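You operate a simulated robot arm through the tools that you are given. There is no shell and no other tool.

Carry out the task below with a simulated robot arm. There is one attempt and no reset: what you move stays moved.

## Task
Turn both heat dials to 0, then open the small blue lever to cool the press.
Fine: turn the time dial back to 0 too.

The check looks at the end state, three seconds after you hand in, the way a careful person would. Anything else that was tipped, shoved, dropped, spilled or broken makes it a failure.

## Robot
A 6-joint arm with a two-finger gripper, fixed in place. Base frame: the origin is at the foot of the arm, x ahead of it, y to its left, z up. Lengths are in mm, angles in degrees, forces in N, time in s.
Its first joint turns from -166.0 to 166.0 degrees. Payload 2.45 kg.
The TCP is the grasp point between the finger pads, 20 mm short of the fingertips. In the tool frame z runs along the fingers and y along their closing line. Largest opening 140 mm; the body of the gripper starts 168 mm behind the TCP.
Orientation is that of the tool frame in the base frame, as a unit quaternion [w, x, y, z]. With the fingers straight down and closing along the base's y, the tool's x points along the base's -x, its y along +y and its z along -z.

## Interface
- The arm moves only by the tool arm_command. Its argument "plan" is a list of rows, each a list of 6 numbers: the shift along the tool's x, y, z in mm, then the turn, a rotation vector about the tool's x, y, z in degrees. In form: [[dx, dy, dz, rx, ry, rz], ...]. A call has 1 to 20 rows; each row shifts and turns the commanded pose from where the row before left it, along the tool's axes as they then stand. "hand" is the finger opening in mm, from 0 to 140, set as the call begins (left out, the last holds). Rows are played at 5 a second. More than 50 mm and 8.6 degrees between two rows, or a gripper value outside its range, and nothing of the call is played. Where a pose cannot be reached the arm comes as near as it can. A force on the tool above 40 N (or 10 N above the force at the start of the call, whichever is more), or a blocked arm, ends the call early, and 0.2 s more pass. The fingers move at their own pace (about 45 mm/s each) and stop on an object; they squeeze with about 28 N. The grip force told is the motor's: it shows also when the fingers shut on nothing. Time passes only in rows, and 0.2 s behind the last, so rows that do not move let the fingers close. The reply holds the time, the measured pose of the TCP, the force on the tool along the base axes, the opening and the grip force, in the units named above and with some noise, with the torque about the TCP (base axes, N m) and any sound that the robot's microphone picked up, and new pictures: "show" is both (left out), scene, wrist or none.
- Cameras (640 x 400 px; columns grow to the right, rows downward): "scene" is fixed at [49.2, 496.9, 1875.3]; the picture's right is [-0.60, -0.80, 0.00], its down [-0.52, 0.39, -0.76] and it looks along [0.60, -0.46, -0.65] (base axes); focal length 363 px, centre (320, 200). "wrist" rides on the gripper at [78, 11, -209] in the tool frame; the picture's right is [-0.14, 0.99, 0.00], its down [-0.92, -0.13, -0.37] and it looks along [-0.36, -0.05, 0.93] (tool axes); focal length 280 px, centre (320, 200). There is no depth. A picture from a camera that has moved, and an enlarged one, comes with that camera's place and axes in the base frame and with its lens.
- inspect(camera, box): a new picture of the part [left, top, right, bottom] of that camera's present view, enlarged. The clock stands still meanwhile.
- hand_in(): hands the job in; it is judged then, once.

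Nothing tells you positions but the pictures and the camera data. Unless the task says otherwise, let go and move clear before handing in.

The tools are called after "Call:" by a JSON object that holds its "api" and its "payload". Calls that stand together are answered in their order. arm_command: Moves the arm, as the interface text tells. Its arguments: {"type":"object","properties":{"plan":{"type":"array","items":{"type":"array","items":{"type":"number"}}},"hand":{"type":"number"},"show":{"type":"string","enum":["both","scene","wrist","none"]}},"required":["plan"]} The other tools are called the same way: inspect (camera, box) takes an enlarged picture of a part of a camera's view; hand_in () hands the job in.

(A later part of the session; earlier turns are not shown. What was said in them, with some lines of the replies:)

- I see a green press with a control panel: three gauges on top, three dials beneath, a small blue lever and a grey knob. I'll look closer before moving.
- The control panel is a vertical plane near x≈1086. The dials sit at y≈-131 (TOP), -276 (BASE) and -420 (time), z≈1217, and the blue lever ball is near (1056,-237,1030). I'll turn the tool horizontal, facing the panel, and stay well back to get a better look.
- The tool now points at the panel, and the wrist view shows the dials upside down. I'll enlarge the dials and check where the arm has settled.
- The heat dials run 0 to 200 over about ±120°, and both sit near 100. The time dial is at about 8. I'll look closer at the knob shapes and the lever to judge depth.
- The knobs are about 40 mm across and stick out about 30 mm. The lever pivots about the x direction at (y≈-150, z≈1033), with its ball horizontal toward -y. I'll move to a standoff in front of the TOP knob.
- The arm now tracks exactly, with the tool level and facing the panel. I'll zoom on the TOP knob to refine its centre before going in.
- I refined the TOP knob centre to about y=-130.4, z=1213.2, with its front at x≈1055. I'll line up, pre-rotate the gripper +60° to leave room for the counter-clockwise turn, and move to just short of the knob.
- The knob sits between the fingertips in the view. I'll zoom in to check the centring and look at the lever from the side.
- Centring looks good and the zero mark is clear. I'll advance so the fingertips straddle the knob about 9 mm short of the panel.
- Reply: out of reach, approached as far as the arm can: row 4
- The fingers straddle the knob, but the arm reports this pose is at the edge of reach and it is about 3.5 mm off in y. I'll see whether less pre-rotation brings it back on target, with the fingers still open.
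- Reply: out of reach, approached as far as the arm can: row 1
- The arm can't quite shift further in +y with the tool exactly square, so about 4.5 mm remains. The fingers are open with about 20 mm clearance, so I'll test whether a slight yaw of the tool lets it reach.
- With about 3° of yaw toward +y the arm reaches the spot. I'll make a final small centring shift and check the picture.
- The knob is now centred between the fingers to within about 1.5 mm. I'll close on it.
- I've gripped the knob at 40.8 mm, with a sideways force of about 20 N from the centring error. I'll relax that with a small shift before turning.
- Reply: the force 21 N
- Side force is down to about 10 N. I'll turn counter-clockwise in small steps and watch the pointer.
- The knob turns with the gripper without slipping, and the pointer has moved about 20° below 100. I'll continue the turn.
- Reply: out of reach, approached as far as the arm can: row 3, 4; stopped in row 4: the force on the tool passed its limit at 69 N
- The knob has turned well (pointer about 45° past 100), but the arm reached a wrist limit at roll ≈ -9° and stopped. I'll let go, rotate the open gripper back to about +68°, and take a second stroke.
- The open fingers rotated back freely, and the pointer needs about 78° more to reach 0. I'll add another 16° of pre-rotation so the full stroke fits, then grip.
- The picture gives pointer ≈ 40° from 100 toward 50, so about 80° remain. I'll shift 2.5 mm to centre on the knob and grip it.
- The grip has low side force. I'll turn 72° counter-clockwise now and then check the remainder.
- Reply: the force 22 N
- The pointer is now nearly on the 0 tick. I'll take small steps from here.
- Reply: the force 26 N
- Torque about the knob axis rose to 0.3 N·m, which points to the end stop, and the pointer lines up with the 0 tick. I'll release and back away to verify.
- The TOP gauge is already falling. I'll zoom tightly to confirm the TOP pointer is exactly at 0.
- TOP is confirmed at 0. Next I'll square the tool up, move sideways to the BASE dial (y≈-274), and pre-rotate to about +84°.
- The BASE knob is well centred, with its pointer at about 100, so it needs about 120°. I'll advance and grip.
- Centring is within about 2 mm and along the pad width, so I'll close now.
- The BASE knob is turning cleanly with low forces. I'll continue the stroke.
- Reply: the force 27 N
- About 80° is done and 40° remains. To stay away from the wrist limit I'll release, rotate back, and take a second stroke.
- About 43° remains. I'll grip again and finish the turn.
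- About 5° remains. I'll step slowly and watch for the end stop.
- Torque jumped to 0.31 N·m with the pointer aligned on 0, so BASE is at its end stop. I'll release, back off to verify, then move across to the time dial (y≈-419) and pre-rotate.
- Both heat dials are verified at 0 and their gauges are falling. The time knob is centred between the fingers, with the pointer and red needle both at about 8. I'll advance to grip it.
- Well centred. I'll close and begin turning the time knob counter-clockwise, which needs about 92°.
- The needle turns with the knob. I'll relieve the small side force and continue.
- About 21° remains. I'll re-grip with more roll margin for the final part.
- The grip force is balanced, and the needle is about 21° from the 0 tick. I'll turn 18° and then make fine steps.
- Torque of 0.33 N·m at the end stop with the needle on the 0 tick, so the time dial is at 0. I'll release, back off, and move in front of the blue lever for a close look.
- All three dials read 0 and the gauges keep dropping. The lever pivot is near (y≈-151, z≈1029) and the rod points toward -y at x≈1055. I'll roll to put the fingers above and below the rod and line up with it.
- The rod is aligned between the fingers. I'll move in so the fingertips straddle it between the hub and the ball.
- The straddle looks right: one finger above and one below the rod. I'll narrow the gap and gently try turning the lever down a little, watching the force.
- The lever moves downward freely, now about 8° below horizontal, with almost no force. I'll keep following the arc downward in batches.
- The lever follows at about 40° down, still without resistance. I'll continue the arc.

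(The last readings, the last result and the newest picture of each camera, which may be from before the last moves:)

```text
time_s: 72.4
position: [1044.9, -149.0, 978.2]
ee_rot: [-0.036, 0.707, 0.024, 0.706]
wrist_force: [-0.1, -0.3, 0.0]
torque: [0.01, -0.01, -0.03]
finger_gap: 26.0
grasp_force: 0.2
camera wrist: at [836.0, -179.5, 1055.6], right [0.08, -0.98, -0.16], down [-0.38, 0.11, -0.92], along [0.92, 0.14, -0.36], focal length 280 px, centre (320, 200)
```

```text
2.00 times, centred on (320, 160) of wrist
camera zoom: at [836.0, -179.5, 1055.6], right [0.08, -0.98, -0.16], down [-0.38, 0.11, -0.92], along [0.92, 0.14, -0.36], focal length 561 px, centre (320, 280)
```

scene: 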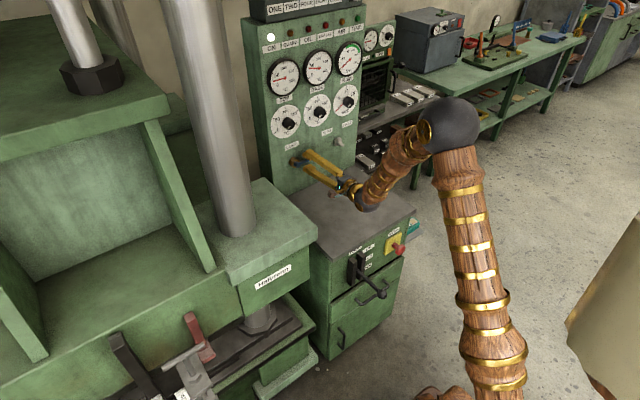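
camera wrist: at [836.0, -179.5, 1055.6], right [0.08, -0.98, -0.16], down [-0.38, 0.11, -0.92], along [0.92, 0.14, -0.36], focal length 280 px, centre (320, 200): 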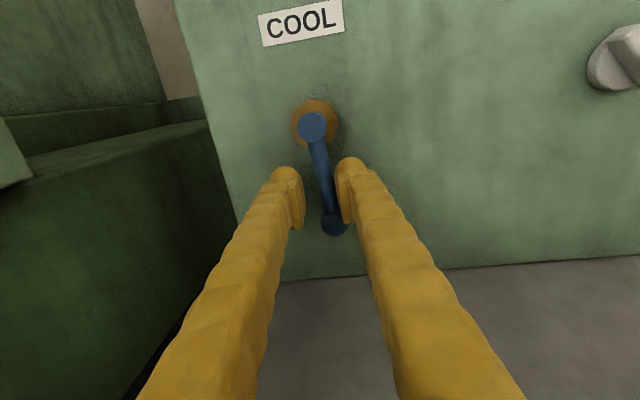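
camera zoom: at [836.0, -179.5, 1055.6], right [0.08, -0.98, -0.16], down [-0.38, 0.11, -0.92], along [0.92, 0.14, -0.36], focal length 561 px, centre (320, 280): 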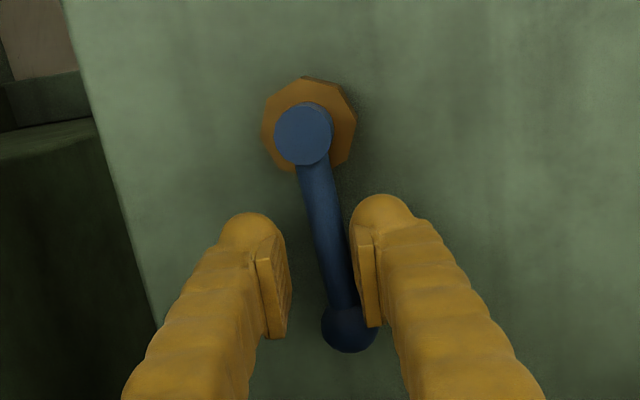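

The lever is about 86° down, nearly vertical, with no stop felt yet. I'll continue in small steps until it meets the stop.

Call:
{"api": "arm_command", "payload": {"plan": [[0.1, -2.7, 0, 0, 0, 3], [0.1, -1.8, 0, 0, 0, 2], [0, 0, 0, 0, 0, 0]], "show": "wrist"}}

Call:
{"api": "inspect", "payload": {"camera": "wrist", "box": [220, 60, 420, 260]}}

Call:
{"api": "inspect", "payload": {"camera": "scene", "box": [270, 130, 350, 200]}}

```text
time_s: 73.2
position: [1042.5, -144.9, 979.2]
ee_rot: [-0.067, 0.707, -0.006, 0.704]
wrist_force: [-0.3, -2.5, -1.2]
torque: [-0.02, 0.0, -0.06]
finger_gap: 27.5
grasp_force: 1.2
camera wrist: at [835.8, -181.9, 1055.0], right [0.08, -0.97, -0.24], down [-0.39, 0.19, -0.9], along [0.92, 0.17, -0.36], focal length 280 px, centre (320, 200)
```

wrist: 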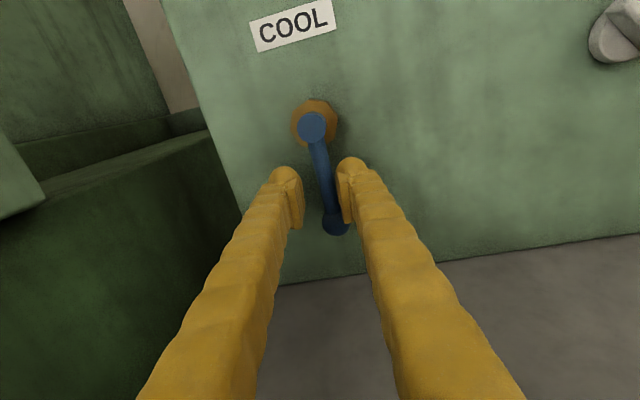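

```text
2.00 times, centred on (320, 160) of wrist
camera zoom: at [835.8, -181.9, 1055.0], right [0.08, -0.97, -0.24], down [-0.39, 0.19, -0.9], along [0.92, 0.17, -0.36], focal length 561 px, centre (320, 280)
```

zoom: 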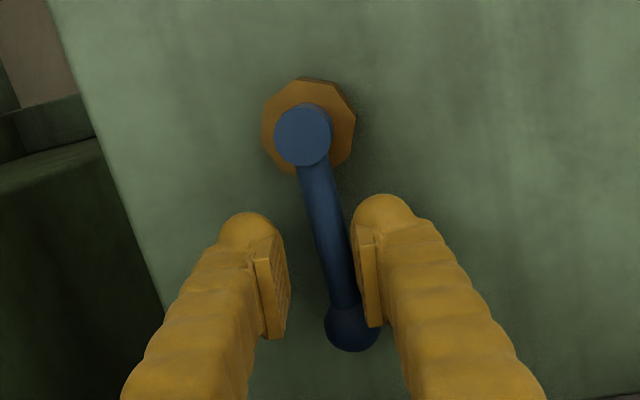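

```text
5.71 times, centred on (310, 165) of scene
camera zoom: at [49.2, 496.9, 1875.3], right [-0.6, -0.8, 0.0], down [-0.52, 0.39, -0.76], along [0.6, -0.46, -0.65], focal length 2075 px, centre (377, 400)
```

zoom: 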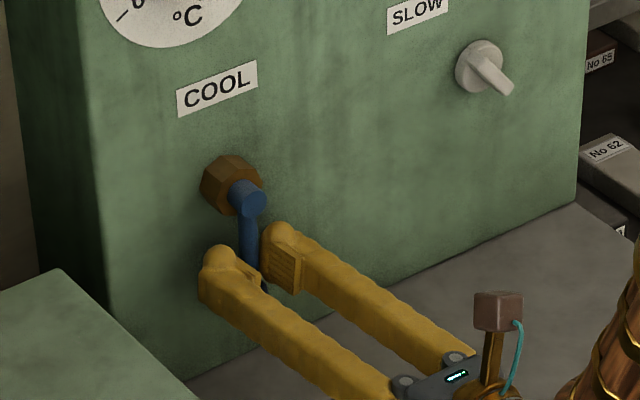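

The lever now points straight down and the finger gap is being forced open slightly (27.5 mm), so it has met its 90° stop. I'll give one small final push, then open and back away.

Call:
{"api": "arm_command", "payload": {"plan": [[0, -1.5, 0, 0, 0, 1], [0, 0, 0, 0, 0, 0], [0, 0, 0, 0, 0, 0]], "show": "none"}}

Call:
{"api": "inspect", "payload": {"camera": "wrist", "box": [220, 60, 420, 260]}}

```text
time_s: 74.0
position: [1043.4, -144.0, 979.7]
ee_rot: [-0.073, 0.707, -0.013, 0.703]
wrist_force: [-1.4, -7.1, 2.5]
torque: [-0.12, 0.0, -0.13]
finger_gap: 30.3
grasp_force: 3.4
```

```text
2.00 times, centred on (320, 160) of wrist
camera zoom: at [835.7, -181.8, 1054.9], right [0.08, -0.96, -0.26], down [-0.39, 0.21, -0.9], along [0.92, 0.17, -0.36], focal length 561 px, centre (320, 280)
```

zoom: 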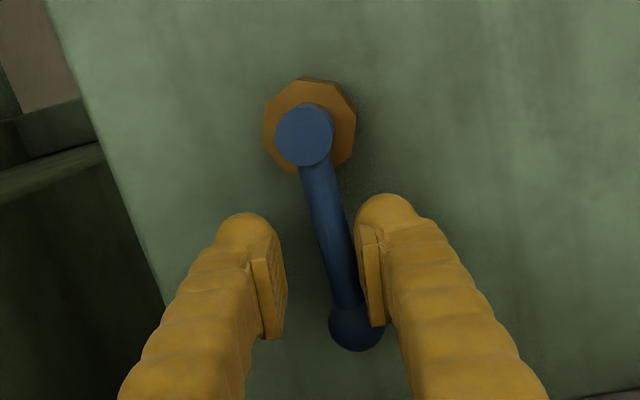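

The stop is firm (about 7 N against the lever, no more motion). I'll centre, open the fingers, and retreat straight back.

Call:
{"api": "arm_command", "payload": {"plan": [[0, 3, 0, 0, 0, 0], [0, 2, 0, 0, 0, 0], [0, 0, 0, 0, 0, 0], [0, 0, 0, 0, 0, 0]], "hand": 44, "show": "none"}}

Call:
{"api": "arm_command", "payload": {"plan": [[0, 0, -10, 0, 0, 0], [0, 0, -15, 0, 0, 0], [0, 0, -20, 0, 0, 0], [0, 0, -25, 0, 0, 0], [0, 0, -30, 0, 0, 0], [0, 0, -30, 0, 0, 0], [0, 0, 0, 0, 0, 0]], "show": "both"}}

Call:
{"api": "inspect", "payload": {"camera": "wrist", "box": [220, 60, 420, 260]}}

Call:
{"api": "inspect", "payload": {"camera": "scene", "box": [250, 20, 380, 200]}}

```text
time_s: 75.0
position: [1044.4, -148.0, 978.5]
ee_rot: [-0.073, 0.707, -0.012, 0.703]
wrist_force: [0.5, 0.0, -0.5]
torque: [-0.03, 0.01, -0.03]
finger_gap: 44.0
grasp_force: 0.1
```

```text
time_s: 76.6
position: [914.1, -161.0, 977.3]
ee_rot: [-0.074, 0.707, -0.013, 0.703]
wrist_force: [-0.8, -0.5, -0.1]
torque: [-0.01, 0.03, 0.01]
finger_gap: 44.0
grasp_force: 0.1
camera wrist: at [706.7, -198.4, 1054.3], right [0.08, -0.96, -0.26], down [-0.39, 0.21, -0.9], along [0.92, 0.17, -0.36], focal length 280 px, centre (320, 200)
```

scene: 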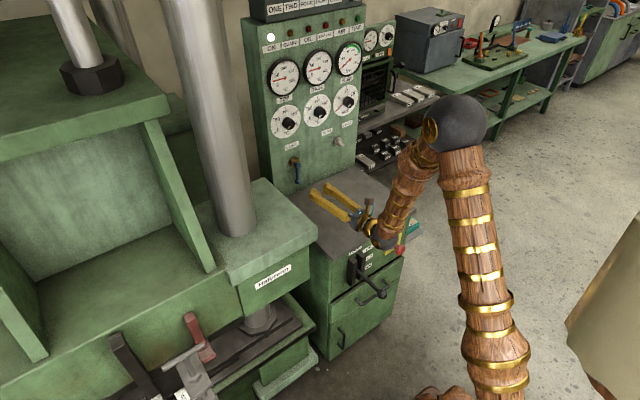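
wrist: 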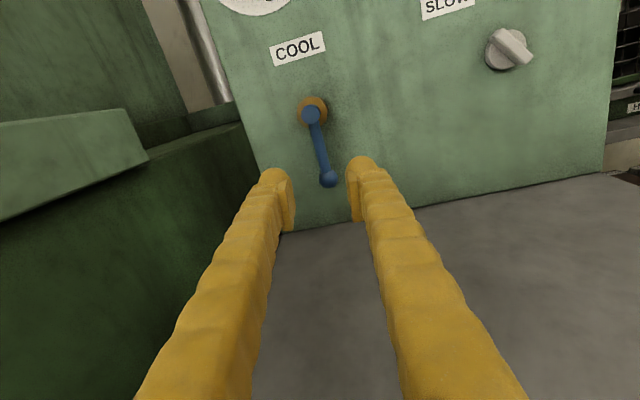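

```text
2.00 times, centred on (320, 160) of wrist
camera zoom: at [706.7, -198.4, 1054.3], right [0.08, -0.96, -0.26], down [-0.39, 0.21, -0.9], along [0.92, 0.17, -0.36], focal length 561 px, centre (320, 280)
```

zoom: 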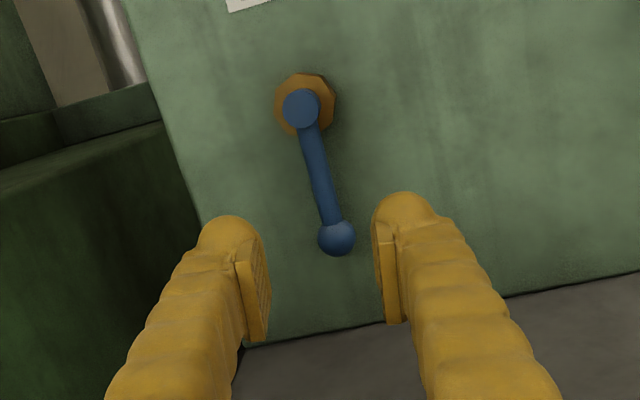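

```text
2.22 times, centred on (315, 110) of scene
camera zoom: at [49.2, 496.9, 1875.3], right [-0.6, -0.8, 0.0], down [-0.52, 0.39, -0.76], along [0.6, -0.46, -0.65], focal length 807 px, centre (331, 400)
```

zoom: 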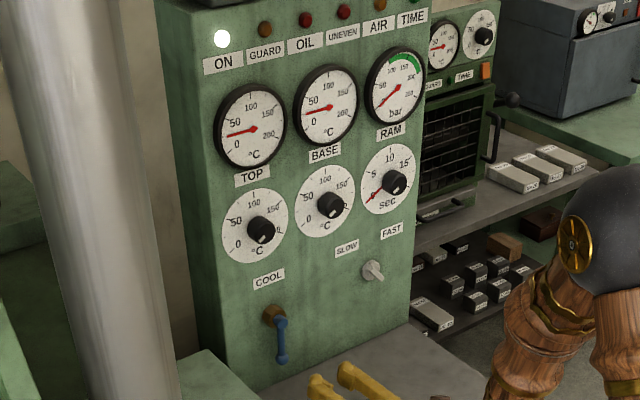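

The lever is open, pointing straight down, and all three dials read 0. I'll retreat a bit more and let time pass to see whether the gauges keep falling with the cooling on.

Call:
{"api": "arm_command", "payload": {"plan": [[0, 0, -20, 0, 0, 0], [10, 0, -20, 0, 0, 0], [20, 0, -10, 0, 0, 0], [20, 0, 0, 0, 0, 0], [0, 0, 0, 0, 0, 0], [0, 0, 0, 0, 0, 0], [0, 0, 0, 0, 0, 0], [0, 0, 0, 0, 0, 0], [0, 0, 0, 0, 0, 0], [0, 0, 0, 0, 0, 0], [0, 0, 0, 0, 0, 0], [0, 0, 0, 0, 0, 0], [0, 0, 0, 0, 0, 0], [0, 0, 0, 0, 0, 0], [0, 0, 0, 0, 0, 0]], "show": "both"}}

Call:
{"api": "inspect", "payload": {"camera": "scene", "box": [260, 40, 370, 145]}}

Call:
{"api": "inspect", "payload": {"camera": "scene", "box": [260, 120, 370, 200]}}

```text
time_s: 79.8
position: [865.1, -171.4, 1028.2]
ee_rot: [-0.073, 0.707, -0.013, 0.703]
wrist_force: [0.2, 0.2, 0.0]
torque: [-0.01, -0.03, -0.01]
finger_gap: 43.9
grasp_force: 0.0
camera wrist: at [657.4, -208.4, 1103.5], right [0.08, -0.96, -0.26], down [-0.39, 0.21, -0.9], along [0.92, 0.17, -0.36], focal length 280 px, centre (320, 200)
```

scene: 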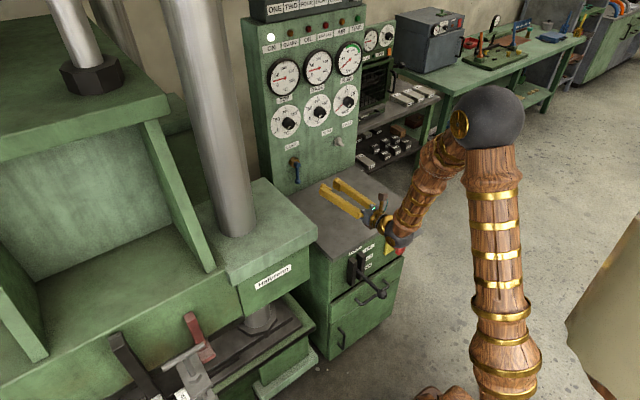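
wrist: 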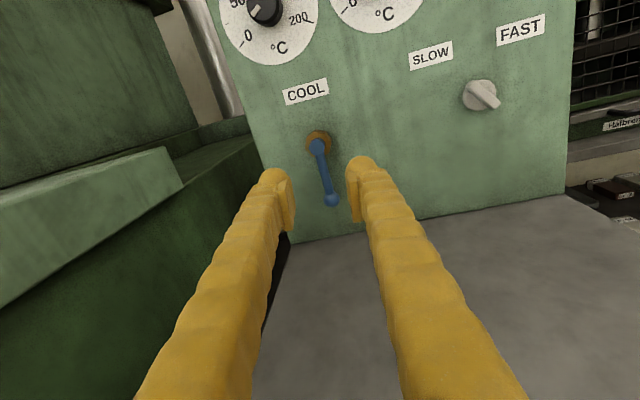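

```text
3.81 times, centred on (315, 92) of scene
camera zoom: at [49.2, 496.9, 1875.3], right [-0.6, -0.8, 0.0], down [-0.52, 0.39, -0.76], along [0.6, -0.46, -0.65], focal length 1384 px, centre (339, 610)
```

zoom: 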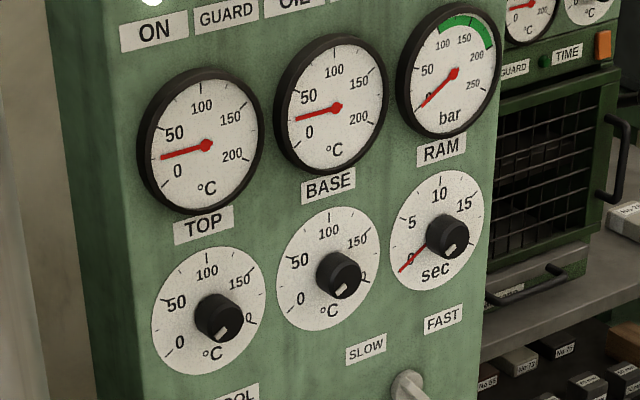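

```text
5.00 times, centred on (315, 160) of scene
camera zoom: at [49.2, 496.9, 1875.3], right [-0.6, -0.8, 0.0], down [-0.52, 0.39, -0.76], along [0.6, -0.46, -0.65], focal length 1816 px, centre (345, 400)
```

zoom: 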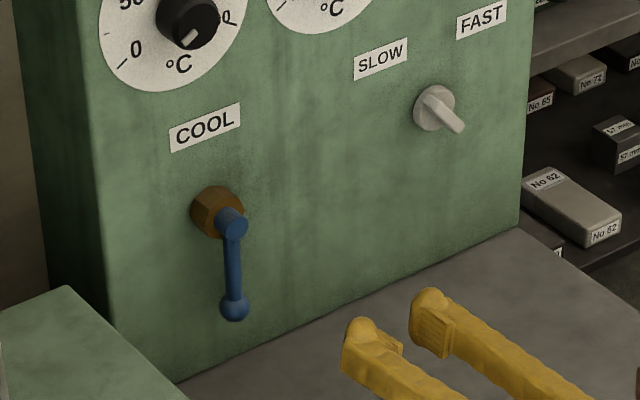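

Everything looks settled: TOP, BASE and time dials are at 0, the heat gauges are down at rest, and the blue lever is fully open at its stop. The speed knob and the rest of the scene look untouched and the arm is clear, so I'm handing in.

Call:
{"api": "hand_in", "payload": {}}

```text
The job is handed in.
```

The job is handed in: both heat dials (TOP and BASE) and the time dial are at 0, and the blue cooling lever is open. The hand-in gave no verdict on the check.

- **Dials:** I turned each one until it hit its end stop, with its pointer on the 0 tick. The two heat gauges then fell from about 100 °C to roughly 25–30 °C and settled there. They were already near that level before I could see any effect from the lever.
- **Blue lever:** Nothing on the panel marks which way is open. It moved freely downward from horizontal and met a firm stop pointing straight down, so I took that as open. I did not test whether it also moves upward.
- **Force stop:** While turning the TOP dial, the arm reached a wrist limit and the force on the tool briefly hit 69 N, which stopped that move. I saw no damage, and the dial turned normally afterward.

The SLOW/FAST knob and everything else in view look untouched. The fingers are open and the arm is clear of the panel.
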